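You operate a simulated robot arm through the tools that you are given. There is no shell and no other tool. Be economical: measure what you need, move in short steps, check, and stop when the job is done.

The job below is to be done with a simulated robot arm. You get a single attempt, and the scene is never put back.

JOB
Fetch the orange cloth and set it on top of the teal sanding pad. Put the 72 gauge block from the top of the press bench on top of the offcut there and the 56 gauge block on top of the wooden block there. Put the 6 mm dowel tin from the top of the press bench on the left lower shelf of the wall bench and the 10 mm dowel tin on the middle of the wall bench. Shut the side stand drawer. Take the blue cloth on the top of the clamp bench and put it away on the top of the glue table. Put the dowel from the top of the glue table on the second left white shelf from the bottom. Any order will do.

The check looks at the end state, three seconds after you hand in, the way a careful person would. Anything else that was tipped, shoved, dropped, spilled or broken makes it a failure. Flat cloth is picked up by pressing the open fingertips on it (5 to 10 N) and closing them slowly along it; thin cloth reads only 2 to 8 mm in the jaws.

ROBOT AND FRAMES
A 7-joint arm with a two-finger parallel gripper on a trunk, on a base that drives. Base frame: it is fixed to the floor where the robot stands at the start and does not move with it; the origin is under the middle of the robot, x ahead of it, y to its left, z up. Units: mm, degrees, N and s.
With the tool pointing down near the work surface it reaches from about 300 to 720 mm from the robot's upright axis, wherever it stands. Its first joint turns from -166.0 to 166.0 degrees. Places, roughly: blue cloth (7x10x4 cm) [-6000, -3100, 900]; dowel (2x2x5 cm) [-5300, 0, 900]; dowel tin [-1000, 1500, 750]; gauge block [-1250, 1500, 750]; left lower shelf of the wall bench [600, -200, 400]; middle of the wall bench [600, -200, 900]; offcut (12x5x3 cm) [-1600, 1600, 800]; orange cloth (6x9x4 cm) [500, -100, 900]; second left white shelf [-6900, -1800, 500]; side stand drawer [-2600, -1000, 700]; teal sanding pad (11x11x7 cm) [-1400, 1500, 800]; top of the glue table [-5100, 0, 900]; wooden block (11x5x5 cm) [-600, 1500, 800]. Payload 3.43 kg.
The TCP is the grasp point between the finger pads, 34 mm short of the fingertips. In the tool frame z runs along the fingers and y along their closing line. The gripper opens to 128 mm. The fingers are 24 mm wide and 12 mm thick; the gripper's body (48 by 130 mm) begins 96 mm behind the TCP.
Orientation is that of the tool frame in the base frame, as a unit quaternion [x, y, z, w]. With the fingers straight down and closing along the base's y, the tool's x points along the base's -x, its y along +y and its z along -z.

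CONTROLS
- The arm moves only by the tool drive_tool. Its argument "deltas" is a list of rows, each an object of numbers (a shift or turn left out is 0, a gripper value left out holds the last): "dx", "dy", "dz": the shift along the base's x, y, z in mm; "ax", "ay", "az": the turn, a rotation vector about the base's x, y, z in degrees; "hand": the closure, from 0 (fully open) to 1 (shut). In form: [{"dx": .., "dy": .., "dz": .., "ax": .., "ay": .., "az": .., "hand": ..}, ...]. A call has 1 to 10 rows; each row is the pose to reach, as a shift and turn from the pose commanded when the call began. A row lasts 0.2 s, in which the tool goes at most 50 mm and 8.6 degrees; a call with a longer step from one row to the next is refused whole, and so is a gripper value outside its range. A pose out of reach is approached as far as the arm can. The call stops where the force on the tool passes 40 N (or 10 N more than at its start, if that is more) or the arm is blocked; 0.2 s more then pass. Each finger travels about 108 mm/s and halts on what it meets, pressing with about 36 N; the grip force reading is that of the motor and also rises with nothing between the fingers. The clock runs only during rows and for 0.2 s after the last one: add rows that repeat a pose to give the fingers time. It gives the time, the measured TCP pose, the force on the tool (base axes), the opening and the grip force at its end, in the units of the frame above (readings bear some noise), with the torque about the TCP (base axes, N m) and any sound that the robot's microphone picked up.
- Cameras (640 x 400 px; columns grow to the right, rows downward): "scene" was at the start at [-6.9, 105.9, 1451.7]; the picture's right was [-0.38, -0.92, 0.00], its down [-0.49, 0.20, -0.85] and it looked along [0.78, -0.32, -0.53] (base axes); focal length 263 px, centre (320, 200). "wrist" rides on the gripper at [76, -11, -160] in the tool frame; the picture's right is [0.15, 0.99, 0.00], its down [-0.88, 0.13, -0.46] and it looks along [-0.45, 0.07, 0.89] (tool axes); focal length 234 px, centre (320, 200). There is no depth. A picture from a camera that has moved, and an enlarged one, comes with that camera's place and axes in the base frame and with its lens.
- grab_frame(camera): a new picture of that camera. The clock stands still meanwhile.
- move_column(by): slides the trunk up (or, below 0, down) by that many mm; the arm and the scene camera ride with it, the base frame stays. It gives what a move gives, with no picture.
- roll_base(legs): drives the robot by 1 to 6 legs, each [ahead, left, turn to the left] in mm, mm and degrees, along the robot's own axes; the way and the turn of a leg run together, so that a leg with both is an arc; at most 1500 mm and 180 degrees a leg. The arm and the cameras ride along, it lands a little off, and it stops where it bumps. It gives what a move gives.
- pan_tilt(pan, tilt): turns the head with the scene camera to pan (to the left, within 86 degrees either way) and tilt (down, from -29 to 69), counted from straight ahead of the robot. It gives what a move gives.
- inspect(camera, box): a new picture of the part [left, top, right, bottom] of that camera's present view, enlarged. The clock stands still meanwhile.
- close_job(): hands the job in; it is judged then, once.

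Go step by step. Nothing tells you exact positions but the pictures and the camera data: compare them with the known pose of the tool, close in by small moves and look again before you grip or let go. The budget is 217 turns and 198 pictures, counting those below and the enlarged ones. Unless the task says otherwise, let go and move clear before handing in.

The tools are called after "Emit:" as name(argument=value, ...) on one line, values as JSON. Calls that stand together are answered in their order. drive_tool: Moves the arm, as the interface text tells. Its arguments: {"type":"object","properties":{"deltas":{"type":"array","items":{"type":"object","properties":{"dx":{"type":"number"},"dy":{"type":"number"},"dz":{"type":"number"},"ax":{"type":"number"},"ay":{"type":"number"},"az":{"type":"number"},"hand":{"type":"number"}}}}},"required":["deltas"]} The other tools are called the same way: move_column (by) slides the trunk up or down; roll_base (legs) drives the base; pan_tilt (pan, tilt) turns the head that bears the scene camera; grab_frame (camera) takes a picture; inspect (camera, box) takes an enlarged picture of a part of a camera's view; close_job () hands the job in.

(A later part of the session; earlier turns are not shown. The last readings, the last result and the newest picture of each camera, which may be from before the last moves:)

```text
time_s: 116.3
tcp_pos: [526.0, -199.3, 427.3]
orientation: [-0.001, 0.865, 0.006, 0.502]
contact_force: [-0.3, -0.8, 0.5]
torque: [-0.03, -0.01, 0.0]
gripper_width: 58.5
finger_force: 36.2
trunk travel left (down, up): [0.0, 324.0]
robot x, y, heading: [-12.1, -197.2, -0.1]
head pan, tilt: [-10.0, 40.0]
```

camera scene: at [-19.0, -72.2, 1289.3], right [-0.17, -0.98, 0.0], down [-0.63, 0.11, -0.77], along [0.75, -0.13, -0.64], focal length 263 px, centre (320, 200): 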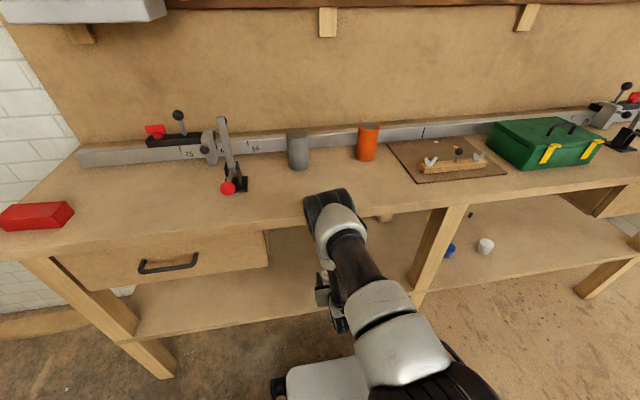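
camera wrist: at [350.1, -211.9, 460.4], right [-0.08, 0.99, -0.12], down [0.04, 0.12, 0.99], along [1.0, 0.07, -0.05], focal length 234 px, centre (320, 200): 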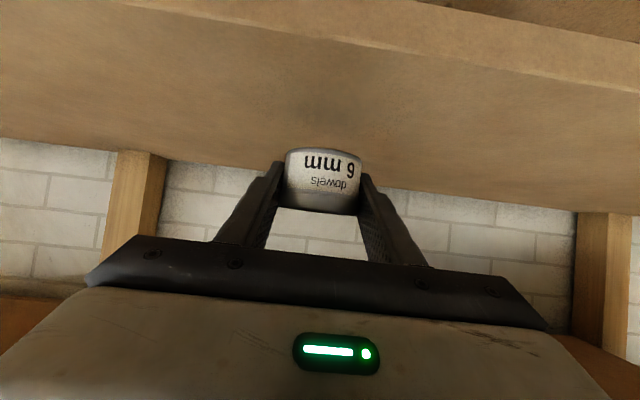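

Emit:
drive_tool(deltas=[{"dz": -2}, {"dz": -4}, {"dz": -6}])

Emit:
inspect(camera="wrist", box=[200, 80, 440, 250])

```text
time_s: 117.1
tcp_pos: [523.3, -199.1, 418.6]
orientation: [0.001, 0.865, 0.005, 0.502]
contact_force: [0.2, -0.2, -1.6]
torque: [-0.01, -0.01, -0.02]
gripper_width: 58.5
finger_force: 35.1
trunk travel left (down, up): [0.0, 324.0]
robot x, y, heading: [-15.8, -193.6, -0.1]
head pan, tilt: [-10.0, 40.0]
```

```text
2.35 times, centred on (320, 165) of wrist
camera zoom: at [347.1, -211.8, 431.9], right [-0.08, 0.99, -0.12], down [0.04, 0.12, 0.99], along [1.0, 0.07, -0.05], focal length 551 px, centre (320, 282)
```

zoom: 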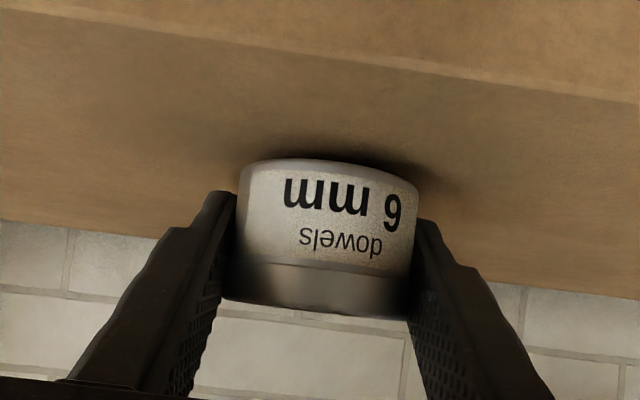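

Emit:
drive_tool(deltas=[{"dz": -2}, {"dz": -4}, {"dz": -6}])

```text
time_s: 117.9
tcp_pos: [524.0, -198.4, 414.1]
orientation: [-0.001, 0.864, 0.005, 0.503]
contact_force: [-1.8, -0.1, -1.1]
torque: [0.0, 0.0, 0.03]
gripper_width: 58.7
finger_force: 36.1
trunk travel left (down, up): [0.0, 324.0]
robot x, y, heading: [-14.2, -195.5, 0.1]
head pan, tilt: [-10.0, 40.0]
```

Emit:
drive_tool(deltas=[{"dz": -2}, {"dz": -4}, {"dz": -6}])

Emit:
inspect(camera="wrist", box=[200, 80, 440, 250])

```text
time_s: 118.7
tcp_pos: [526.7, -200.0, 413.4]
orientation: [-0.001, 0.862, 0.005, 0.507]
contact_force: [0.8, 0.0, 0.9]
torque: [0.0, 0.06, 0.01]
gripper_width: 58.4
finger_force: 35.9
trunk travel left (down, up): [0.0, 324.0]
robot x, y, heading: [-11.1, -198.8, -0.1]
head pan, tilt: [-10.0, 40.0]
stopped in row 3: the force on the tool passed its limit at 44 N (the readings are from after the stop); the commanded pose is now the measured one
```

```text
2.35 times, centred on (320, 165) of wrist
camera zoom: at [350.8, -211.4, 422.4], right [-0.08, 0.99, -0.12], down [0.03, 0.12, 0.99], along [1.0, 0.07, -0.04], focal length 551 px, centre (320, 282)
```

zoom: 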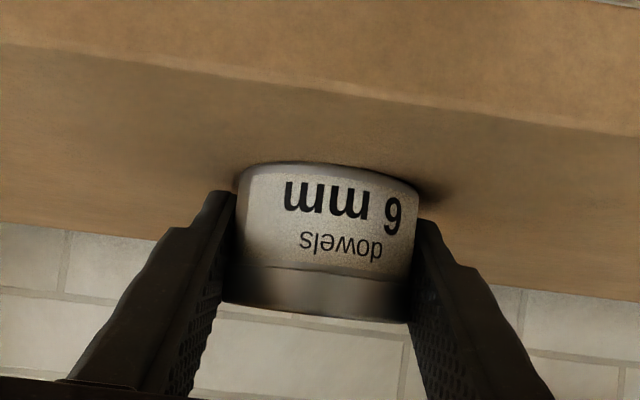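

Contact made; the tin rests on the shelf. I'll open and withdraw along -x with a slight rise.

Emit:
drive_tool(deltas=[{"hand": 0.55}, {"hand": 0.45}, {"hand": 0.3}, {"hand": 0.3}, {"dx": -30, "dz": 10}, {"dx": -65, "dz": 25}, {"dx": -100, "dz": 40}])

Emit:
grab_frame(camera="wrist")

```text
time_s: 120.1
tcp_pos: [474.2, -195.2, 437.7]
orientation: [-0.003, 0.856, 0.005, 0.516]
contact_force: [1.2, 0.6, -0.2]
torque: [-0.01, -0.02, 0.02]
gripper_width: 89.5
finger_force: 0.0
trunk travel left (down, up): [0.0, 324.0]
robot x, y, heading: [-11.4, -196.5, 0.0]
head pan, tilt: [-10.0, 40.0]
stopped in row 7: the force on the tool passed its limit at 81 N (the readings are from after the stop); the commanded pose is now the measured one
```

```text
119 pictures are left
camera wrist: at [298.4, -208.8, 443.2], right [-0.08, 0.99, -0.12], down [0.01, 0.12, 0.99], along [1.0, 0.08, -0.02], focal length 234 px, centre (320, 200)
```

wrist: 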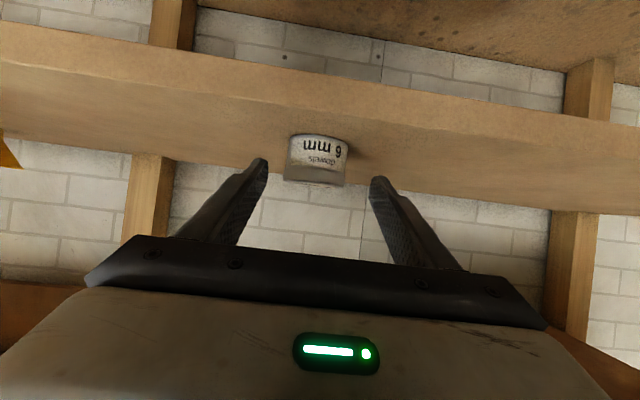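

The tin stands on the shelf. Something bumped while retracting; I'll look at the arm.

Emit:
pan_tilt(pan=-10, tilt=55)

Emit:
grab_frame(camera="scene")

```text
time_s: 120.9
tcp_pos: [474.7, -195.0, 437.6]
orientation: [-0.003, 0.856, 0.005, 0.517]
contact_force: [5.7, 1.0, 0.9]
torque: [0.02, 0.03, 0.01]
gripper_width: 89.7
finger_force: 0.0
trunk travel left (down, up): [0.0, 324.0]
robot x, y, heading: [-15.0, -196.8, 0.1]
head pan, tilt: [-10.0, 55.0]
```

```text
118 pictures are left
camera scene: at [-37.9, -67.6, 1268.4], right [-0.17, -0.99, 0.0], down [-0.8, 0.14, -0.58], along [0.57, -0.1, -0.82], focal length 263 px, centre (320, 200)
```

scene: 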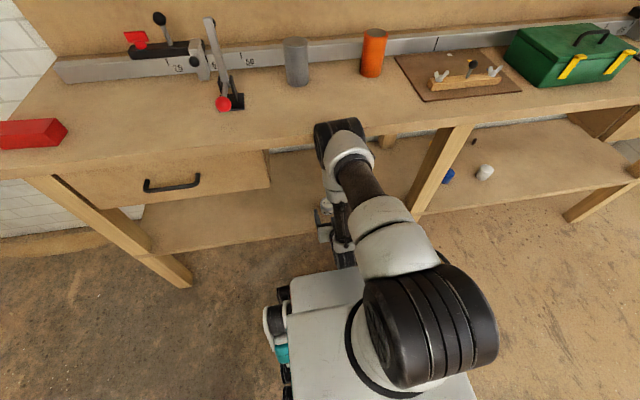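

I'll back the base straight out, which keeps the arm pose and clears the bench.

Emit:
roll_base(legs=[[-260, 0, 0]])

Emit:
grab_frame(camera="wrist")

```text
time_s: 122.8
tcp_pos: [217.1, -196.5, 435.1]
orientation: [-0.004, 0.858, 0.006, 0.514]
contact_force: [0.0, 0.0, 0.1]
torque: [0.0, 0.0, 0.02]
gripper_width: 89.4
finger_force: 0.0
trunk travel left (down, up): [0.0, 324.0]
robot x, y, heading: [-268.2, -198.9, -0.1]
head pan, tilt: [-10.0, 55.0]
```

```text
117 pictures are left
camera wrist: at [41.1, -210.1, 441.9], right [-0.08, 0.99, -0.12], down [0.01, 0.12, 0.99], along [1.0, 0.08, -0.02], focal length 234 px, centre (320, 200)
```

wrist: 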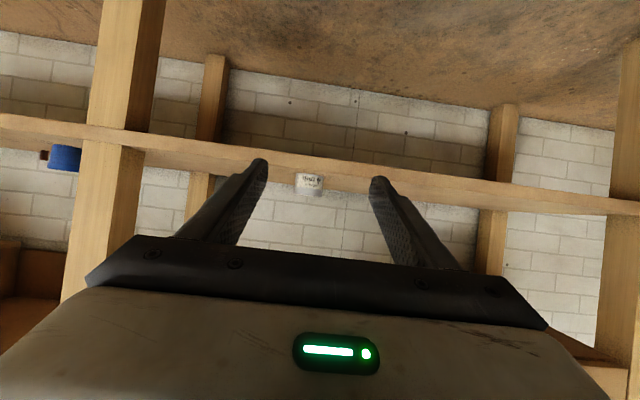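

The 6 mm tin stands on the left lower shelf. Now I'll raise the trunk and restore the vertical tool.

Emit:
move_column(by=150)

Emit:
drive_tool(deltas=[{"dz": 45}, {"dz": 90, "ay": 7}, {"dz": 135, "ay": 15}, {"dz": 180, "ay": 23}, {"dz": 225, "ay": 31}, {"dz": 270, "ay": 39}, {"dz": 315, "ay": 47}, {"dz": 360, "ay": 55}, {"dz": 405, "ay": 62}, {"dz": 450, "ay": 62}])

Emit:
drive_tool(deltas=[{"dz": 45}, {"dz": 80, "dx": -20}, {"dz": 80, "dx": -60}, {"dz": 80, "dx": -100}])

Emit:
roll_base(legs=[[-130, 0, 0], [0, 700, 0], [0, 0, 90]])

```text
time_s: 124.5
tcp_pos: [217.1, -197.7, 584.2]
orientation: [-0.003, 0.858, 0.006, 0.514]
contact_force: [0.4, 0.0, 0.5]
torque: [0.01, 0.0, 0.0]
gripper_width: 89.4
finger_force: 0.0
trunk travel left (down, up): [-150.0, 174.0]
robot x, y, heading: [-270.9, -199.0, -0.0]
head pan, tilt: [-10.0, 55.0]
```

```text
time_s: 126.7
tcp_pos: [216.7, -196.6, 1036.6]
orientation: [0.0, 1.0, 0.006, -0.001]
contact_force: [-0.7, -0.2, -1.0]
torque: [-0.04, 0.03, 0.01]
gripper_width: 89.4
finger_force: 0.0
trunk travel left (down, up): [-150.0, 174.0]
robot x, y, heading: [-268.7, -198.3, 0.2]
head pan, tilt: [-10.0, 55.0]
```

```text
time_s: 127.7
tcp_pos: [115.9, -198.5, 1109.4]
orientation: [0.001, 1.0, 0.007, -0.01]
contact_force: [-0.3, -0.3, -0.1]
torque: [-0.04, -0.01, -0.01]
gripper_width: 89.7
finger_force: 0.0
trunk travel left (down, up): [-150.0, 174.0]
robot x, y, heading: [-269.7, -198.3, 0.2]
head pan, tilt: [-10.0, 55.0]
```

```text
time_s: 139.7
tcp_pos: [-401.2, 890.9, 1113.7]
orientation: [-0.704, 0.71, 0.003, -0.007]
contact_force: [-0.3, 1.0, -0.8]
torque: [-0.02, 0.0, -0.02]
gripper_width: 89.6
finger_force: 0.0
trunk travel left (down, up): [-150.0, 174.0]
robot x, y, heading: [-408.9, 503.1, 89.3]
head pan, tilt: [-10.0, 55.0]
```

Now to the 10 mm tin at about (-1077, 1413).

Emit:
roll_base(legs=[[0, 650, 0], [340, 0, 0]])

Emit:
pan_tilt(pan=0, tilt=40)

Emit:
grab_frame(camera="scene")

Emit:
grab_frame(camera="wrist")

```text
time_s: 148.1
tcp_pos: [-1039.7, 1236.4, 1113.7]
orientation: [-0.703, 0.711, 0.002, -0.008]
contact_force: [0.3, 0.8, 0.1]
torque: [0.02, -0.01, -0.02]
gripper_width: 89.8
finger_force: 0.0
trunk travel left (down, up): [-150.0, 174.0]
robot x, y, heading: [-1045.0, 847.7, 89.2]
head pan, tilt: [-10.0, 55.0]
```

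```text
time_s: 148.9
tcp_pos: [-1040.5, 1237.1, 1113.0]
orientation: [-0.703, 0.711, 0.002, -0.008]
contact_force: [0.0, 0.8, -0.1]
torque: [-0.01, -0.01, -0.03]
gripper_width: 89.5
finger_force: 0.0
trunk travel left (down, up): [-150.0, 174.0]
robot x, y, heading: [-1045.3, 849.0, 89.4]
head pan, tilt: [0.0, 40.0]
```

```text
116 pictures are left
camera scene: at [-1184.5, 844.0, 1439.5], right [1.0, -0.01, 0.0], down [-0.01, -0.64, -0.77], along [0.01, 0.77, -0.64], focal length 263 px, centre (320, 200)
```

scene: 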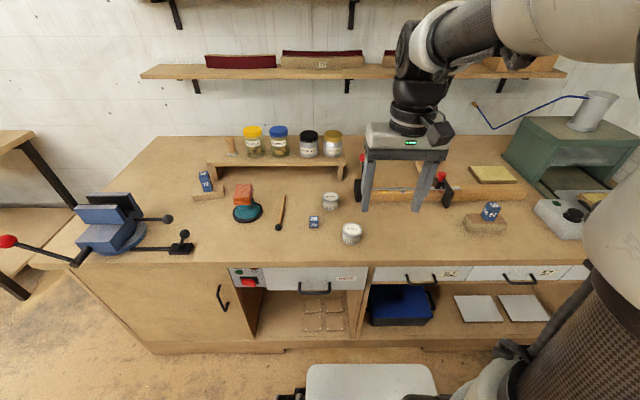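

```text
115 pictures are left
camera wrist: at [-1027.9, 1162.2, 1271.9], right [-0.99, -0.13, 0.01], down [-0.11, 0.89, 0.45], along [-0.07, 0.44, -0.89], focal length 234 px, centre (320, 200)
```

wrist: 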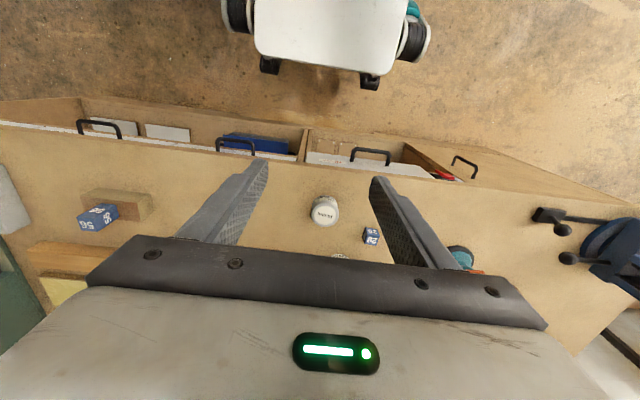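

Emit:
drive_tool(deltas=[{"dx": -9, "dy": 43}, {"dx": -18, "dy": 87}, {"dx": -27, "dy": 130}, {"dx": -37, "dy": 173}, {"dx": -37, "dy": 173, "dz": -45}, {"dx": -37, "dy": 173, "dz": -90}, {"dx": -37, "dy": 173, "dz": -135}, {"dx": -37, "dy": 173, "dz": -180}])

Emit:
grab_frame(camera="wrist")

```text
time_s: 150.7
tcp_pos: [-1077.6, 1410.3, 931.6]
orientation: [-0.703, 0.711, 0.002, -0.008]
contact_force: [-0.1, -0.5, -0.6]
torque: [-0.01, -0.01, -0.04]
gripper_width: 89.6
finger_force: 0.1
trunk travel left (down, up): [-150.0, 174.0]
robot x, y, heading: [-1041.2, 847.1, 89.2]
head pan, tilt: [0.0, 40.0]
```

```text
114 pictures are left
camera wrist: at [-1065.0, 1335.5, 1090.8], right [-0.99, -0.13, 0.01], down [-0.11, 0.89, 0.45], along [-0.07, 0.44, -0.89], focal length 234 px, centre (320, 200)
```

wrist: 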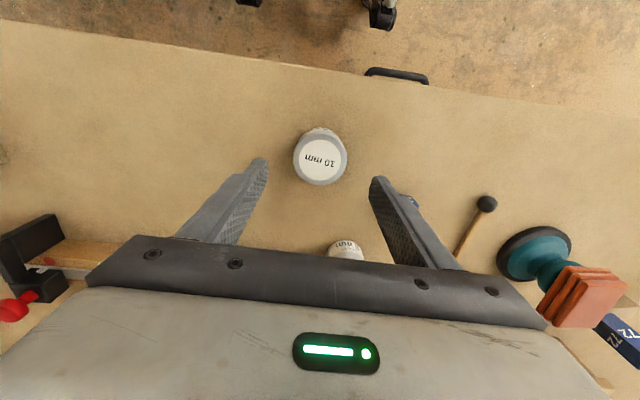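

Emit:
drive_tool(deltas=[{"dy": 3, "dx": -1, "dz": -45}, {"dy": 3, "dx": -1, "dz": -80}, {"dy": 3, "dx": -1, "dz": -96}, {"dy": 3, "dx": -1, "dz": -96, "hand": 0.4}, {"dy": 3, "dx": -1, "dz": -96, "hand": 0.5}, {"dy": 3, "dx": -1, "dz": -96, "hand": 0.6}, {"dy": 3, "dx": -1, "dz": -96, "hand": 0.7}, {"dy": 3, "dx": -1, "dz": -96, "hand": 0.7}])

Emit:
drive_tool(deltas=[{"dz": 45}, {"dz": 90}, {"dz": 135}, {"dz": 180}, {"dz": 225}, {"dz": 260}, {"dz": 260, "dy": -45}, {"dz": 260, "dy": -90}, {"dz": 260, "dy": -135}])

Emit:
grab_frame(camera="wrist")

```text
time_s: 152.5
tcp_pos: [-1077.7, 1413.3, 836.2]
orientation: [-0.702, 0.712, 0.002, -0.008]
contact_force: [0.0, 1.1, 0.1]
torque: [-0.02, 0.01, 0.0]
gripper_width: 58.4
finger_force: 36.1
trunk travel left (down, up): [-150.0, 174.0]
robot x, y, heading: [-1045.4, 846.1, 89.6]
head pan, tilt: [0.0, 40.0]
```

```text
time_s: 154.5
tcp_pos: [-1080.0, 1279.5, 1094.9]
orientation: [-0.702, 0.712, 0.001, -0.008]
contact_force: [0.1, -0.1, -1.4]
torque: [0.0, 0.02, 0.0]
gripper_width: 58.4
finger_force: 36.7
trunk travel left (down, up): [-150.0, 174.0]
robot x, y, heading: [-1043.7, 846.2, 89.6]
head pan, tilt: [0.0, 40.0]
```

```text
113 pictures are left
camera wrist: at [-1066.7, 1204.4, 1254.3], right [-0.99, -0.13, 0.01], down [-0.11, 0.89, 0.45], along [-0.07, 0.44, -0.89], focal length 234 px, centre (320, 200)
```

wrist: 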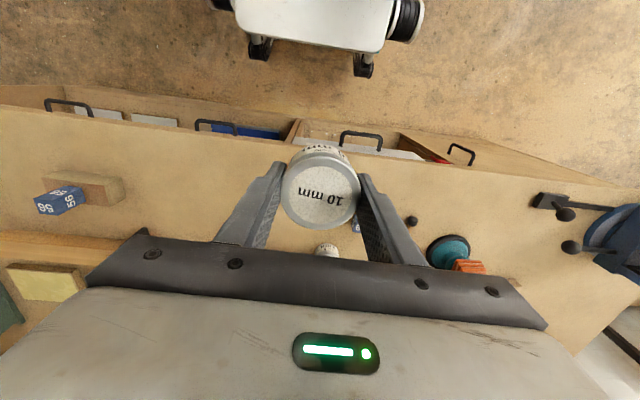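

Holding the 10 mm tin. Driving to the wall bench, aiming at its middle.

Emit:
roll_base(legs=[[-300, 0, 0], [0, -650, 0], [0, 0, -90], [0, -850, 0], [250, 0, 0]])

Emit:
pan_tilt(pan=-10, tilt=35)

Emit:
grab_frame(camera="scene")

Emit:
grab_frame(camera="wrist")

```text
time_s: 176.3
tcp_pos: [268.1, -282.0, 1095.2]
orientation: [0.01, 1.0, 0.007, -0.005]
contact_force: [0.2, 0.0, -0.3]
torque: [0.0, 0.03, -0.05]
gripper_width: 58.3
finger_force: 35.9
trunk travel left (down, up): [-150.0, 174.0]
robot x, y, heading: [-161.1, -318.8, -0.9]
head pan, tilt: [0.0, 40.0]
```

```text
time_s: 177.1
tcp_pos: [268.6, -282.4, 1095.4]
orientation: [0.01, 1.0, 0.006, -0.004]
contact_force: [0.1, 0.5, -0.7]
torque: [0.0, 0.01, -0.01]
gripper_width: 58.5
finger_force: 36.5
trunk travel left (down, up): [-150.0, 174.0]
robot x, y, heading: [-162.8, -315.5, -0.6]
head pan, tilt: [-10.0, 35.0]
```

```text
112 pictures are left
camera scene: at [-164.3, -188.5, 1447.0], right [-0.19, -0.98, 0.0], down [-0.56, 0.11, -0.82], along [0.8, -0.15, -0.57], focal length 263 px, centre (320, 200)
```

scene: 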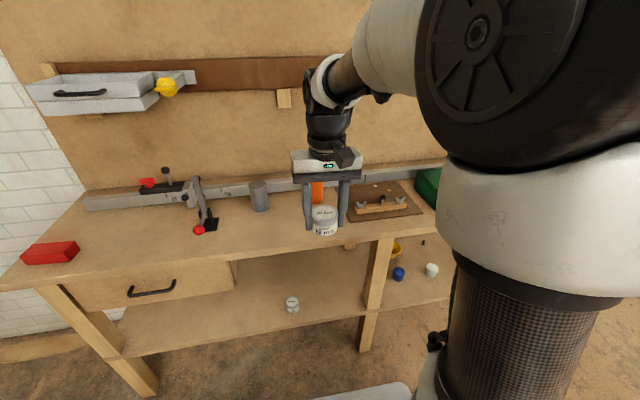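

```text
111 pictures are left
camera wrist: at [194.4, -293.8, 1254.3], right [-0.13, 0.99, 0.01], down [0.89, 0.11, 0.45], along [0.44, 0.07, -0.89], focal length 234 px, centre (320, 200)
```

wrist: 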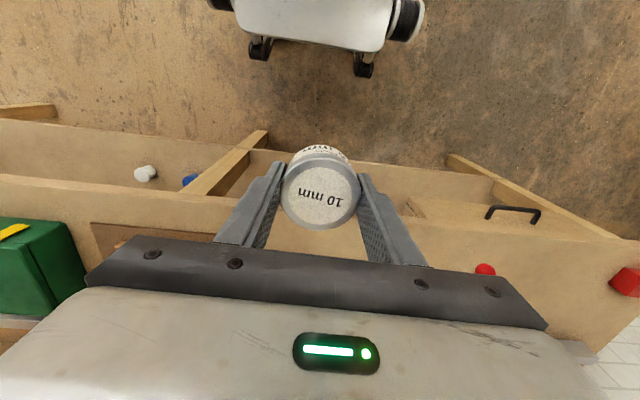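

The 6 mm tin stands fine below. The free middle spot is about (520, -335), left of the board and in front of the orange can. I'll move the base and tool there.

Emit:
roll_base(legs=[[120, 0, 0]])

Emit:
drive_tool(deltas=[{"dx": 43, "dy": -17}, {"dx": 87, "dy": -35}, {"dx": 130, "dy": -50}, {"dx": 130, "dy": -50, "dz": -45}, {"dx": 130, "dy": -50, "dz": -90}, {"dx": 130, "dy": -50, "dz": -125}])

Emit:
grab_frame(camera="scene")

Emit:
grab_frame(camera="wrist")

```text
time_s: 178.3
tcp_pos: [389.0, -284.8, 1095.3]
orientation: [0.011, 1.0, 0.007, -0.005]
contact_force: [-0.3, 0.5, -0.9]
torque: [0.0, 0.01, -0.02]
gripper_width: 58.5
finger_force: 35.8
trunk travel left (down, up): [-150.0, 174.0]
robot x, y, heading: [-43.4, -314.8, -1.2]
head pan, tilt: [-10.0, 35.0]
```

```text
time_s: 179.7
tcp_pos: [518.8, -334.4, 970.1]
orientation: [0.01, 1.0, 0.006, -0.005]
contact_force: [-0.4, 0.2, -0.5]
torque: [-0.01, 0.01, -0.02]
gripper_width: 58.7
finger_force: 35.9
trunk travel left (down, up): [-150.0, 174.0]
robot x, y, heading: [-42.4, -311.3, -1.0]
head pan, tilt: [-10.0, 35.0]
```

```text
110 pictures are left
camera scene: at [-43.8, -190.6, 1447.1], right [-0.19, -0.98, 0.0], down [-0.56, 0.11, -0.82], along [0.8, -0.16, -0.57], focal length 263 px, centre (320, 200)
```

scene: 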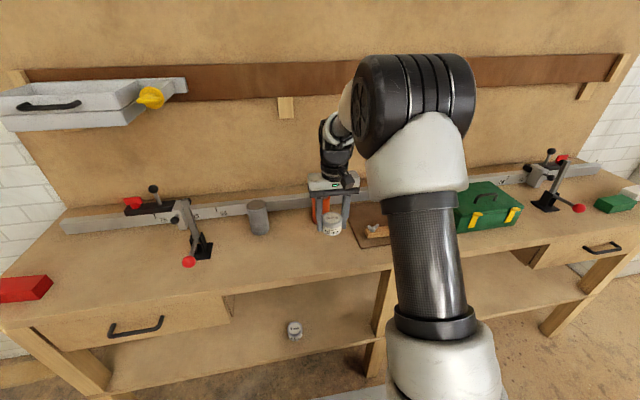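

```text
109 pictures are left
camera wrist: at [444.6, -345.8, 1129.2], right [-0.13, 0.99, 0.01], down [0.89, 0.11, 0.45], along [0.44, 0.07, -0.89], focal length 234 px, centre (320, 200)
```

wrist: 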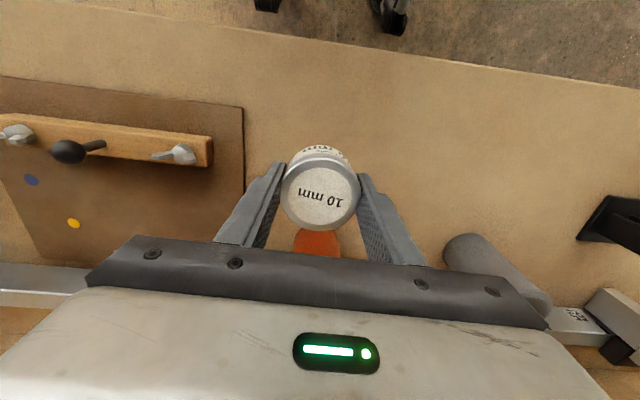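

Clear all around. Lowering.

Emit:
drive_tool(deltas=[{"dz": -25}, {"dz": -40}, {"dz": -46}])

```text
time_s: 180.5
tcp_pos: [519.5, -332.7, 923.7]
orientation: [0.01, 1.0, 0.008, -0.003]
contact_force: [0.4, -0.9, -0.2]
torque: [-0.01, -0.02, 0.01]
gripper_width: 58.3
finger_force: 35.8
trunk travel left (down, up): [-150.0, 174.0]
robot x, y, heading: [-41.4, -316.0, -0.8]
head pan, tilt: [-10.0, 35.0]
```

Emit:
drive_tool(deltas=[{"dz": -2}, {"dz": -4}])

```text
time_s: 181.1
tcp_pos: [519.5, -333.5, 919.8]
orientation: [0.011, 1.0, 0.007, -0.004]
contact_force: [0.3, -0.2, -0.8]
torque: [0.03, -0.01, 0.04]
gripper_width: 58.4
finger_force: 36.1
trunk travel left (down, up): [-150.0, 174.0]
robot x, y, heading: [-43.4, -320.1, -0.9]
head pan, tilt: [-10.0, 35.0]
```

Emit:
drive_tool(deltas=[{"dz": -2}, {"dz": -4}])

```text
time_s: 181.7
tcp_pos: [518.7, -333.6, 915.4]
orientation: [0.01, 1.0, 0.007, -0.005]
contact_force: [0.2, 0.1, -0.7]
torque: [-0.04, 0.03, -0.01]
gripper_width: 58.5
finger_force: 36.4
trunk travel left (down, up): [-150.0, 174.0]
robot x, y, heading: [-40.4, -314.3, -1.0]
head pan, tilt: [-10.0, 35.0]
```

Emit:
drive_tool(deltas=[{"dz": -2}, {"dz": -4}])

```text
time_s: 182.3
tcp_pos: [518.9, -333.9, 914.7]
orientation: [0.011, 1.0, 0.007, -0.003]
contact_force: [-2.1, -0.3, 20.9]
torque: [0.04, 0.51, 0.06]
gripper_width: 58.9
finger_force: 36.0
trunk travel left (down, up): [-150.0, 174.0]
robot x, y, heading: [-37.2, -316.0, -1.1]
head pan, tilt: [-10.0, 35.0]
```

Contact. Release and rise.

Emit:
drive_tool(deltas=[{"dz": 3}, {"dz": 3, "hand": 0.5}, {"dz": 3, "hand": 0.42}, {"dz": 3, "hand": 0.42}, {"dz": 40}, {"dz": 85}, {"dz": 130}, {"dz": 175}, {"dz": 190, "dx": -40}, {"dz": 190, "dx": -85}])

Emit:
grab_frame(camera="wrist")

```text
time_s: 184.5
tcp_pos: [431.5, -334.4, 1102.3]
orientation: [0.011, 1.0, 0.007, -0.004]
contact_force: [0.0, 0.5, 0.3]
torque: [0.01, 0.04, 0.02]
gripper_width: 74.2
finger_force: 0.2
trunk travel left (down, up): [-150.0, 174.0]
robot x, y, heading: [-40.7, -314.5, -1.2]
head pan, tilt: [-10.0, 35.0]
```

```text
108 pictures are left
camera wrist: at [357.8, -346.2, 1261.0], right [-0.13, 0.99, 0.01], down [0.89, 0.11, 0.45], along [0.44, 0.07, -0.89], focal length 234 px, centre (320, 200)
```

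wrist: 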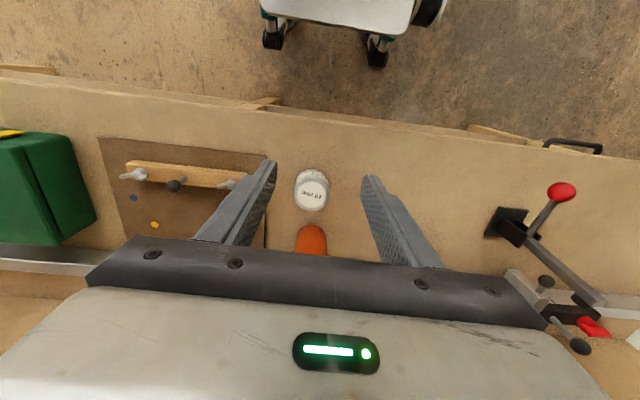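

The 10 mm tin stands in the middle. Next I'll head down the aisle toward the side stand.

Emit:
roll_base(legs=[[-360, 0, 0], [0, 980, 0], [0, 0, 180], [1300, 0, 0]])

Emit:
pan_tilt(pan=30, tilt=25)

Emit:
grab_frame(camera="scene")

```text
time_s: 209.8
tcp_pos: [-2156.7, 709.6, 1102.4]
orientation: [1.0, -0.012, 0.005, 0.008]
contact_force: [0.1, 0.6, 0.0]
torque: [0.02, -0.04, 0.04]
gripper_width: 74.4
finger_force: 0.0
trunk travel left (down, up): [-150.0, 174.0]
robot x, y, heading: [-1683.2, 689.5, 179.0]
head pan, tilt: [-10.0, 35.0]
```

```text
time_s: 210.9
tcp_pos: [-2157.2, 710.3, 1101.8]
orientation: [1.0, -0.013, 0.004, 0.007]
contact_force: [-0.6, 0.2, -0.1]
torque: [-0.01, 0.0, 0.0]
gripper_width: 74.3
finger_force: 0.1
trunk travel left (down, up): [-150.0, 174.0]
robot x, y, heading: [-1680.2, 686.9, 178.8]
head pan, tilt: [30.0, 25.0]
```

```text
107 pictures are left
camera scene: at [-1674.7, 502.2, 1462.8], right [-0.48, 0.88, 0.0], down [0.37, 0.2, -0.91], along [-0.79, -0.44, -0.42], focal length 263 px, centre (320, 200)
```

scene: 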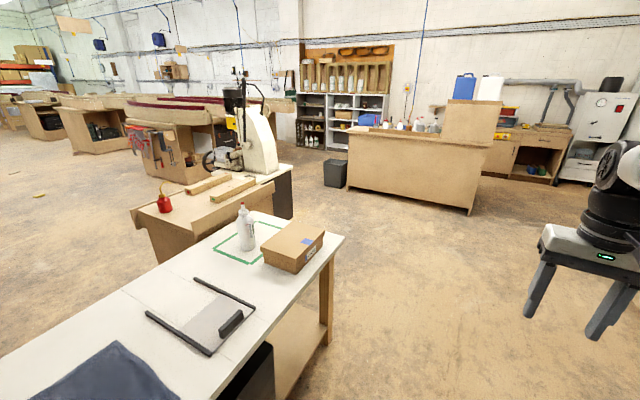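

The side stand is beyond the white table near (-2400…-2600, -1050). I'll go around the table's end and look.

Emit:
roll_base(legs=[[1400, 0, 0], [0, 650, 0]])

Emit:
pan_tilt(pan=75, tilt=25)

Emit:
grab_frame(camera="scene")

```text
time_s: 224.1
tcp_pos: [-3571.5, 95.2, 1101.0]
orientation: [1.0, -0.015, 0.004, 0.006]
contact_force: [0.9, -0.1, -0.2]
torque: [0.01, 0.0, 0.0]
gripper_width: 74.1
finger_force: 0.0
trunk travel left (down, up): [-150.0, 174.0]
robot x, y, heading: [-3094.5, 72.7, 178.2]
head pan, tilt: [30.0, 25.0]
```

```text
time_s: 225.3
tcp_pos: [-3571.9, 95.0, 1102.1]
orientation: [1.0, -0.015, 0.004, 0.007]
contact_force: [-0.7, 0.1, 0.0]
torque: [0.03, -0.01, 0.04]
gripper_width: 74.1
finger_force: 0.0
trunk travel left (down, up): [-150.0, 174.0]
robot x, y, heading: [-3096.3, 74.8, 178.5]
head pan, tilt: [75.0, 25.0]
```

```text
106 pictures are left
camera scene: at [-3036.2, -158.9, 1462.8], right [-0.96, 0.28, 0.0], down [0.12, 0.41, -0.91], along [-0.26, -0.87, -0.42], focal length 263 px, centre (320, 200)
```

scene: 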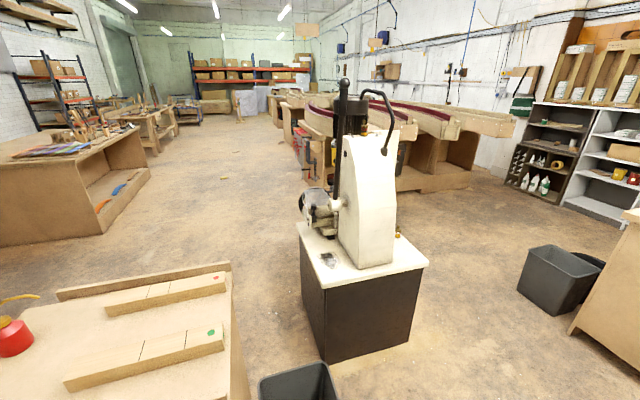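

Emit:
pan_tilt(pan=86, tilt=45)

Emit:
grab_frame(camera="scene")

```text
time_s: 226.1
tcp_pos: [-3571.9, 94.6, 1102.3]
orientation: [1.0, -0.015, 0.004, 0.007]
contact_force: [0.0, -0.2, -0.1]
torque: [0.0, -0.02, 0.01]
gripper_width: 74.3
finger_force: 0.1
trunk travel left (down, up): [-150.0, 174.0]
robot x, y, heading: [-3099.2, 73.7, 178.3]
head pan, tilt: [85.9, 45.0]
```

```text
105 pictures are left
camera scene: at [-3017.8, -151.6, 1432.3], right [-1.0, 0.1, 0.0], down [0.07, 0.7, -0.71], along [-0.07, -0.7, -0.71], focal length 263 px, centre (320, 200)
```

scene: 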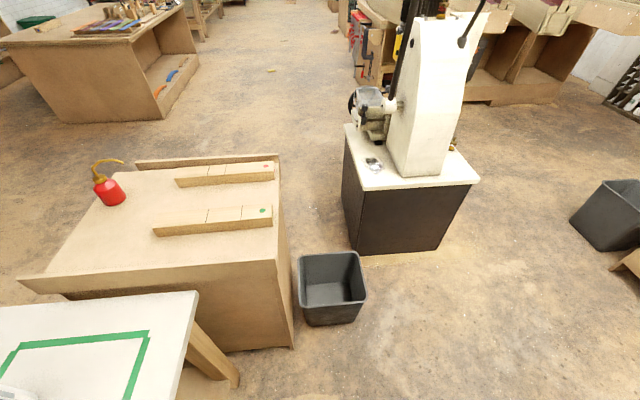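

The visible faces of the stand have no drawer, so it must be on the far side. I'll circle west of the machine to look from the south.

Emit:
roll_base(legs=[[1150, 0, 0], [0, 1050, 0], [0, 1050, 0], [0, 0, 180]])

Emit:
pan_tilt(pan=30, tilt=25)

Emit:
grab_frame(camera="scene")

```text
time_s: 259.4
tcp_pos: [-3836.5, -2002.1, 1102.3]
orientation: [0.014, 1.0, 0.007, -0.005]
contact_force: [0.9, 0.3, -0.1]
torque: [0.02, 0.01, -0.02]
gripper_width: 74.3
finger_force: 0.1
trunk travel left (down, up): [-150.0, 174.0]
robot x, y, heading: [-4311.2, -1980.6, -1.4]
head pan, tilt: [85.9, 45.0]
```

```text
time_s: 260.7
tcp_pos: [-3836.7, -2001.7, 1101.0]
orientation: [0.014, 1.0, 0.007, -0.005]
contact_force: [0.7, 0.8, 0.4]
torque: [0.03, 0.0, -0.03]
gripper_width: 74.4
finger_force: 0.1
trunk travel left (down, up): [-150.0, 174.0]
robot x, y, heading: [-4313.8, -1983.0, -1.1]
head pan, tilt: [30.0, 25.0]
```

```text
104 pictures are left
camera scene: at [-4318.0, -1794.1, 1462.8], right [0.48, -0.88, 0.0], down [-0.37, -0.2, -0.91], along [0.8, 0.43, -0.42], focal length 263 px, centre (320, 200)
```

scene: 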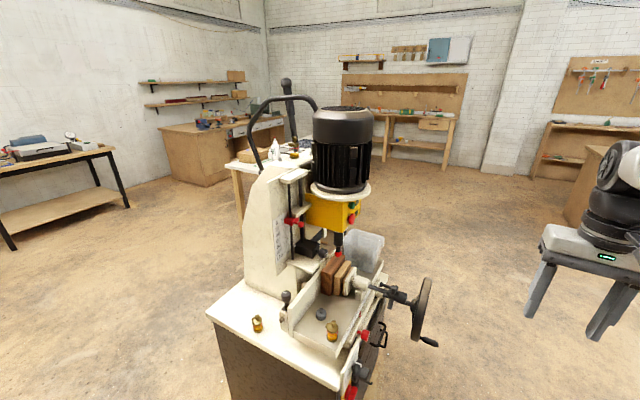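

The machine's crank sticks out toward me, so I'll swing further south before going east.

Emit:
roll_base(legs=[[0, -450, 0], [1300, 0, 0]])

Emit:
pan_tilt(pan=70, tilt=25)

Emit:
grab_frame(camera="scene")

```text
time_s: 266.6
tcp_pos: [-3779.1, -2452.9, 1101.9]
orientation: [0.014, 1.0, 0.007, -0.004]
contact_force: [0.5, -0.6, 0.2]
torque: [-0.03, 0.02, 0.0]
gripper_width: 74.0
finger_force: 0.0
trunk travel left (down, up): [-150.0, 174.0]
robot x, y, heading: [-4253.8, -2427.9, -1.2]
head pan, tilt: [30.0, 25.0]
stopped in leg 2: the robot was blocked; the commanded pose is now the measured one
```

```text
time_s: 267.7
tcp_pos: [-3778.5, -2452.2, 1101.0]
orientation: [0.015, 1.0, 0.007, -0.004]
contact_force: [0.3, 0.1, 0.7]
torque: [0.03, 0.03, 0.0]
gripper_width: 74.1
finger_force: 0.0
trunk travel left (down, up): [-150.0, 174.0]
robot x, y, heading: [-4255.5, -2431.8, -1.5]
head pan, tilt: [70.0, 25.0]
```

```text
103 pictures are left
camera scene: at [-4307.2, -2202.2, 1462.8], right [0.93, -0.37, 0.0], down [-0.15, -0.39, -0.91], along [0.33, 0.84, -0.42], focal length 263 px, centre (320, 200)
```

scene: 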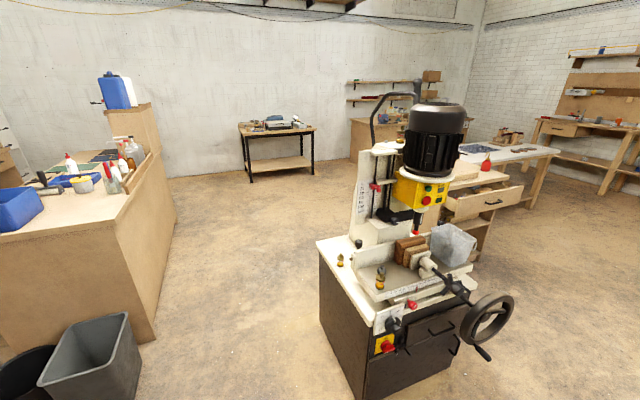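

I see the open drawer of the stand, facing south. Something blocks straight ahead, so I'll look.

Emit:
pan_tilt(pan=0, tilt=45)

Emit:
grab_frame(camera="scene")

Emit:
pan_tilt(pan=-40, tilt=40)

Emit:
grab_frame(camera="scene")

```text
time_s: 269.1
tcp_pos: [-3779.4, -2452.7, 1101.4]
orientation: [0.013, 1.0, 0.007, -0.004]
contact_force: [0.4, -0.8, 0.1]
torque: [0.02, 0.01, 0.02]
gripper_width: 74.4
finger_force: 0.1
trunk travel left (down, up): [-150.0, 174.0]
robot x, y, heading: [-4254.0, -2429.4, -1.4]
head pan, tilt: [0.0, 45.0]
```

```text
102 pictures are left
camera scene: at [-4259.6, -2289.9, 1432.3], right [-0.02, -1.0, 0.0], down [-0.71, 0.02, -0.71], along [0.71, -0.02, -0.71], focal length 263 px, centre (320, 200)
```

scene: 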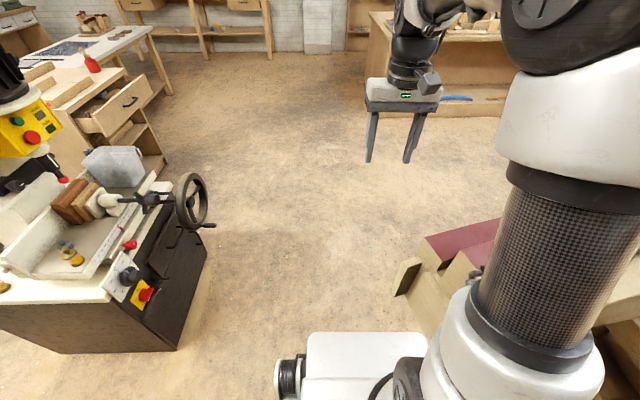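

```text
time_s: 270.2
tcp_pos: [-3779.8, -2452.3, 1102.0]
orientation: [0.014, 1.0, 0.007, -0.006]
contact_force: [0.4, -0.2, -0.1]
torque: [-0.03, -0.05, 0.01]
gripper_width: 74.1
finger_force: 0.1
trunk travel left (down, up): [-150.0, 174.0]
robot x, y, heading: [-4255.5, -2431.4, -1.4]
head pan, tilt: [-40.0, 40.0]
```

```text
101 pictures are left
camera scene: at [-4277.1, -2344.1, 1439.5], right [-0.66, -0.75, 0.0], down [-0.48, 0.42, -0.77], along [0.57, -0.51, -0.64], focal length 263 px, centre (320, 200)
```

scene: 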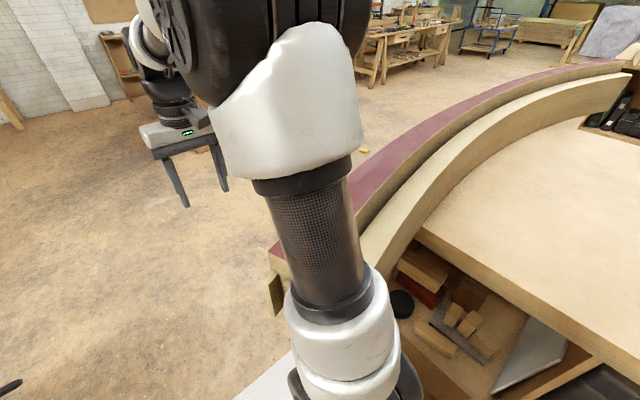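

A curved-form bench is to my right and the machine crank to my left. I'll thread the corridor at y about -2190.

Emit:
roll_base(legs=[[-80, 0, 0], [0, 245, 1.4], [1300, 0, 0]])

Emit:
pan_tilt(pan=50, tilt=30)

Emit:
grab_frame(camera="scene")

```text
time_s: 280.0
tcp_pos: [-2544.6, -2204.8, 1101.1]
orientation: [0.006, 1.0, 0.007, -0.004]
contact_force: [-0.3, 0.6, -1.2]
torque: [0.02, 0.03, -0.01]
gripper_width: 74.2
finger_force: 0.1
trunk travel left (down, up): [-150.0, 174.0]
robot x, y, heading: [-3016.4, -2191.2, -0.7]
head pan, tilt: [-40.0, 40.0]
```

```text
time_s: 281.6
tcp_pos: [-2544.5, -2205.9, 1101.3]
orientation: [0.006, 1.0, 0.008, -0.005]
contact_force: [0.6, 1.1, 0.0]
torque: [0.04, -0.01, 0.02]
gripper_width: 74.1
finger_force: 0.1
trunk travel left (down, up): [-150.0, 174.0]
robot x, y, heading: [-3021.7, -2189.6, -0.5]
head pan, tilt: [50.0, 30.0]
```

```text
100 pictures are left
camera scene: at [-3050.0, -1980.8, 1454.8], right [0.76, -0.65, 0.0], down [-0.33, -0.38, -0.87], along [0.56, 0.66, -0.5], focal length 263 px, centre (320, 200)
```

scene: 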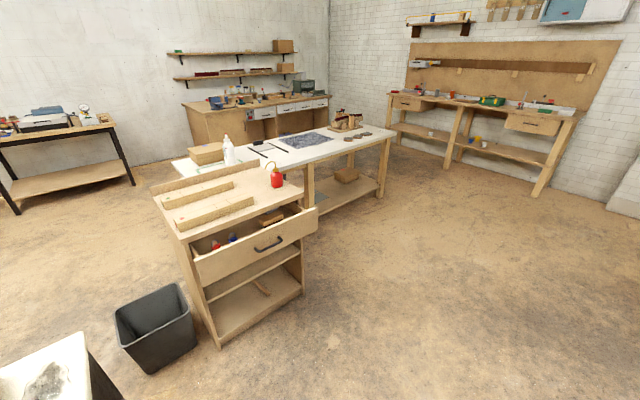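

The drawer front spans x -2920…-2326 at y about -1100, with the handle near (-2638, -1139). I'll position facing it.

Emit:
roll_base(legs=[[380, 0, 0], [0, 270, 0], [0, 0, 90.5], [180, 0, 0]])

Emit:
pan_tilt(pan=0, tilt=45)

Emit:
grab_frame(camera="scene")

Emit:
grab_frame(camera="wrist")

```text
time_s: 291.9
tcp_pos: [-2631.6, -1269.2, 1102.3]
orientation: [0.707, -0.707, -0.002, 0.008]
contact_force: [0.1, -0.1, -0.2]
torque: [0.03, 0.01, 0.01]
gripper_width: 74.2
finger_force: 0.2
trunk travel left (down, up): [-150.0, 174.0]
robot x, y, heading: [-2639.9, -1742.2, 90.2]
head pan, tilt: [50.0, 30.0]
```

```text
time_s: 293.1
tcp_pos: [-2632.3, -1271.0, 1102.1]
orientation: [0.707, -0.707, -0.002, 0.007]
contact_force: [0.3, 0.0, -0.7]
torque: [-0.01, 0.01, -0.02]
gripper_width: 74.1
finger_force: 0.0
trunk travel left (down, up): [-150.0, 174.0]
robot x, y, heading: [-2641.0, -1743.5, 90.5]
head pan, tilt: [0.0, 45.0]
```

```text
99 pictures are left
camera scene: at [-2780.0, -1755.3, 1432.3], right [1.0, 0.01, 0.0], down [0.0, -0.71, -0.71], along [0.0, 0.71, -0.71], focal length 263 px, centre (320, 200)
```

scene: 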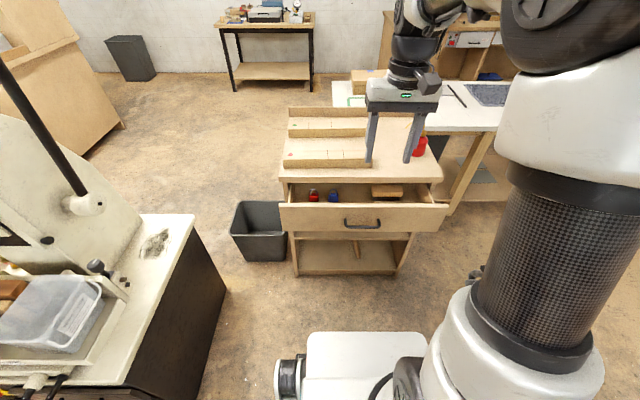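

```text
98 pictures are left
camera wrist: at [-2617.8, -1344.7, 1260.9], right [-0.99, -0.15, 0.01], down [-0.12, 0.88, 0.45], along [-0.08, 0.44, -0.89], focal length 234 px, centre (320, 200)
```

wrist: 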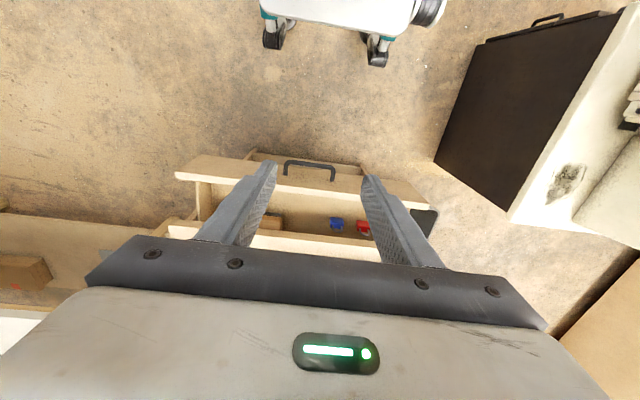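

The handle bar is at about (-2632, -1161, 716); the panel spans z 626–766, about 105 mm open. I'll back up a little, then tilt the closed hand forward to push the panel just above the handle.

Emit:
roll_base(legs=[[-190, 0, 0]])

Emit:
drive_tool(deltas=[{"dz": -38, "ax": 8, "hand": 1}, {"dz": -76, "ax": 16, "dy": 20}, {"dz": -114, "ax": 24, "dy": 40}, {"dz": -152, "ax": 32, "dy": 60}, {"dz": -190, "ax": 40, "dy": 85}, {"dz": -228, "ax": 48, "dy": 110}, {"dz": -266, "ax": 56, "dy": 135}, {"dz": -304, "ax": 64, "dy": 160}, {"dz": -340, "ax": 70, "dy": 185}])

Emit:
grab_frame(camera="scene")

Emit:
grab_frame(camera="wrist")

```text
time_s: 294.6
tcp_pos: [-2630.6, -1459.5, 1101.6]
orientation: [0.708, -0.706, -0.001, 0.008]
contact_force: [0.2, -0.2, -0.8]
torque: [-0.02, -0.03, -0.05]
gripper_width: 74.0
finger_force: 0.2
trunk travel left (down, up): [-150.0, 174.0]
robot x, y, heading: [-2643.2, -1935.7, 90.3]
head pan, tilt: [0.0, 45.0]
```

```text
time_s: 296.6
tcp_pos: [-2631.5, -1274.5, 761.0]
orientation: [0.584, -0.577, -0.408, -0.4]
contact_force: [-0.5, 0.2, 0.8]
torque: [0.0, -0.01, -0.01]
gripper_width: 0.1
finger_force: 33.5
trunk travel left (down, up): [-150.0, 174.0]
robot x, y, heading: [-2639.5, -1936.2, 90.2]
head pan, tilt: [0.0, 45.0]
```

```text
97 pictures are left
camera scene: at [-2779.0, -1944.9, 1432.3], right [1.0, 0.0, 0.0], down [0.0, -0.71, -0.71], along [0.0, 0.71, -0.71], focal length 263 px, centre (320, 200)
```

scene: 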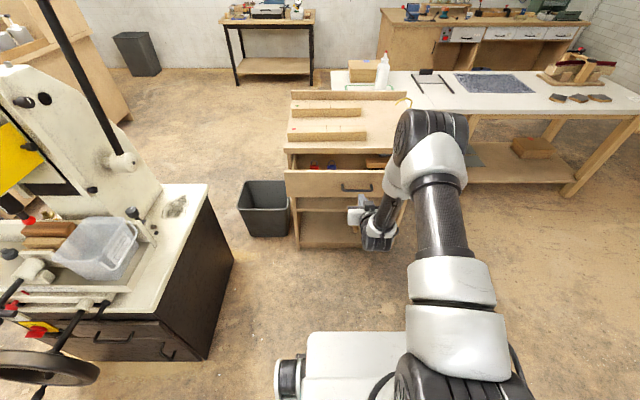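

```text
96 pictures are left
camera wrist: at [-2616.5, -1450.9, 744.2], right [-0.99, -0.06, -0.13], down [-0.12, -0.12, 0.98], along [-0.08, 0.99, 0.11], focal length 234 px, centre (320, 200)
```

wrist: 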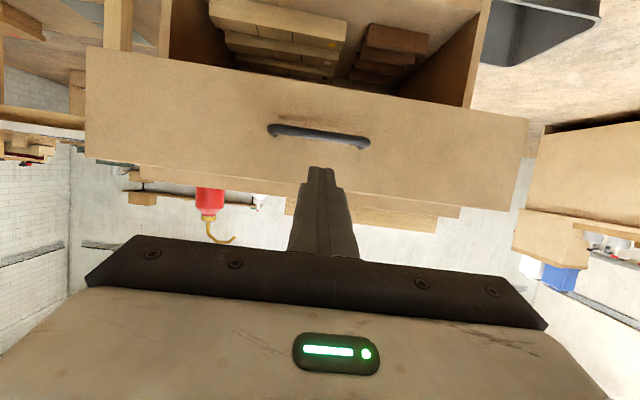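

The fingertips sit between the handle and the panel's top edge. I'll lower 8 mm and let the arm advance to touch, after moving the base a bit closer.

Emit:
drive_tool(deltas=[{"dz": -8}])

Emit:
roll_base(legs=[[85, 0, 0]])

Emit:
grab_frame(camera="wrist")

```text
time_s: 297.0
tcp_pos: [-2629.5, -1273.8, 752.9]
orientation: [0.584, -0.577, -0.408, -0.399]
contact_force: [0.2, 1.3, 0.5]
torque: [-0.01, 0.02, -0.01]
gripper_width: 0.0
finger_force: 32.3
trunk travel left (down, up): [-150.0, 174.0]
robot x, y, heading: [-2641.6, -1931.6, 90.3]
head pan, tilt: [0.0, 45.0]
```

```text
time_s: 298.1
tcp_pos: [-2630.7, -1191.2, 753.5]
orientation: [0.584, -0.578, -0.407, -0.399]
contact_force: [0.9, 0.3, 0.3]
torque: [0.01, 0.03, 0.0]
gripper_width: 0.0
finger_force: 32.8
trunk travel left (down, up): [-150.0, 174.0]
robot x, y, heading: [-2641.4, -1850.2, 90.2]
head pan, tilt: [0.0, 45.0]
```

```text
95 pictures are left
camera wrist: at [-2616.9, -1366.6, 737.1], right [-0.99, -0.06, -0.13], down [-0.12, -0.12, 0.98], along [-0.08, 0.99, 0.11], focal length 234 px, centre (320, 200)
```

wrist: 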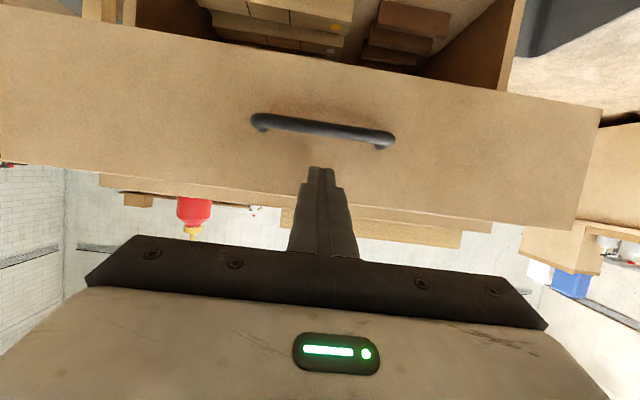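

Aligned above the handle. Push forward in small rows.

Emit:
drive_tool(deltas=[{"dy": 15}, {"dy": 28}, {"dy": 40}, {"dy": 52}, {"dy": 64}, {"dy": 76}, {"dy": 88}, {"dy": 100}])

Emit:
grab_frame(camera="scene")

```text
time_s: 299.9
tcp_pos: [-2630.8, -1090.1, 752.1]
orientation: [0.584, -0.578, -0.407, -0.399]
contact_force: [-0.5, -0.3, -0.6]
torque: [0.02, 0.03, -0.02]
gripper_width: 0.0
finger_force: 33.2
trunk travel left (down, up): [-150.0, 174.0]
robot x, y, heading: [-2638.4, -1849.7, 90.2]
head pan, tilt: [0.0, 45.0]
```

```text
94 pictures are left
camera scene: at [-2779.4, -1860.2, 1432.2], right [1.0, 0.0, 0.0], down [0.0, -0.71, -0.71], along [0.0, 0.71, -0.71], focal length 263 px, centre (320, 200)
```

scene: 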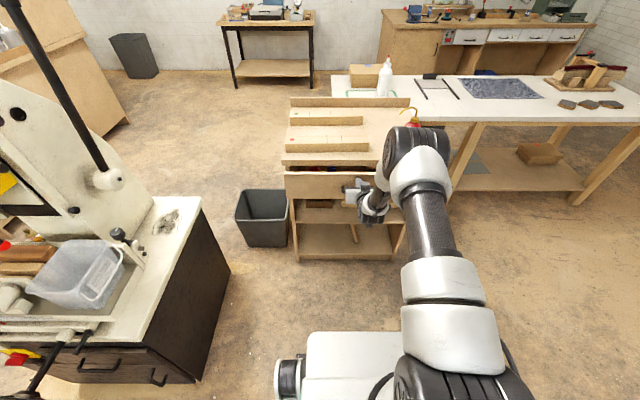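

Emit:
drive_tool(deltas=[{"dy": 12}, {"dy": 24}, {"dy": 36}, {"dy": 46}, {"dy": 56}])

Emit:
grab_frame(camera="scene")

```text
time_s: 301.2
tcp_pos: [-2630.3, -1037.0, 751.1]
orientation: [0.585, -0.579, -0.405, -0.397]
contact_force: [-0.4, -15.0, 6.0]
torque: [0.25, -0.01, -0.05]
gripper_width: 0.0
finger_force: 33.0
trunk travel left (down, up): [-150.0, 174.0]
robot x, y, heading: [-2640.0, -1850.9, 90.1]
head pan, tilt: [0.0, 45.0]
stopped in row 5: the force on the tool passed its limit at 41 N (the readings are from after the stop); the commanded pose is now the measured one
```

```text
93 pictures are left
camera scene: at [-2779.5, -1862.7, 1432.3], right [1.0, 0.0, 0.0], down [0.0, -0.71, -0.71], along [0.0, 0.71, -0.71], focal length 263 px, centre (320, 200)
```

scene: 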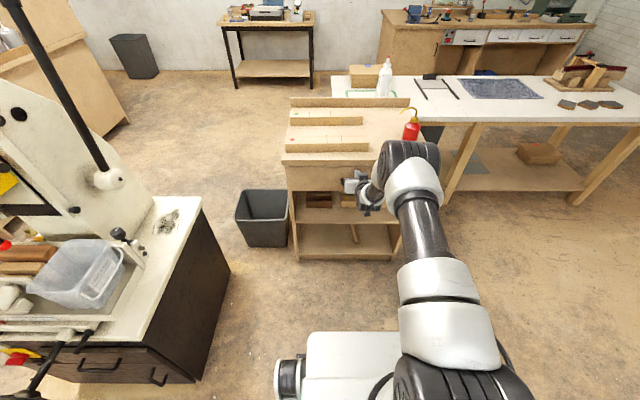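

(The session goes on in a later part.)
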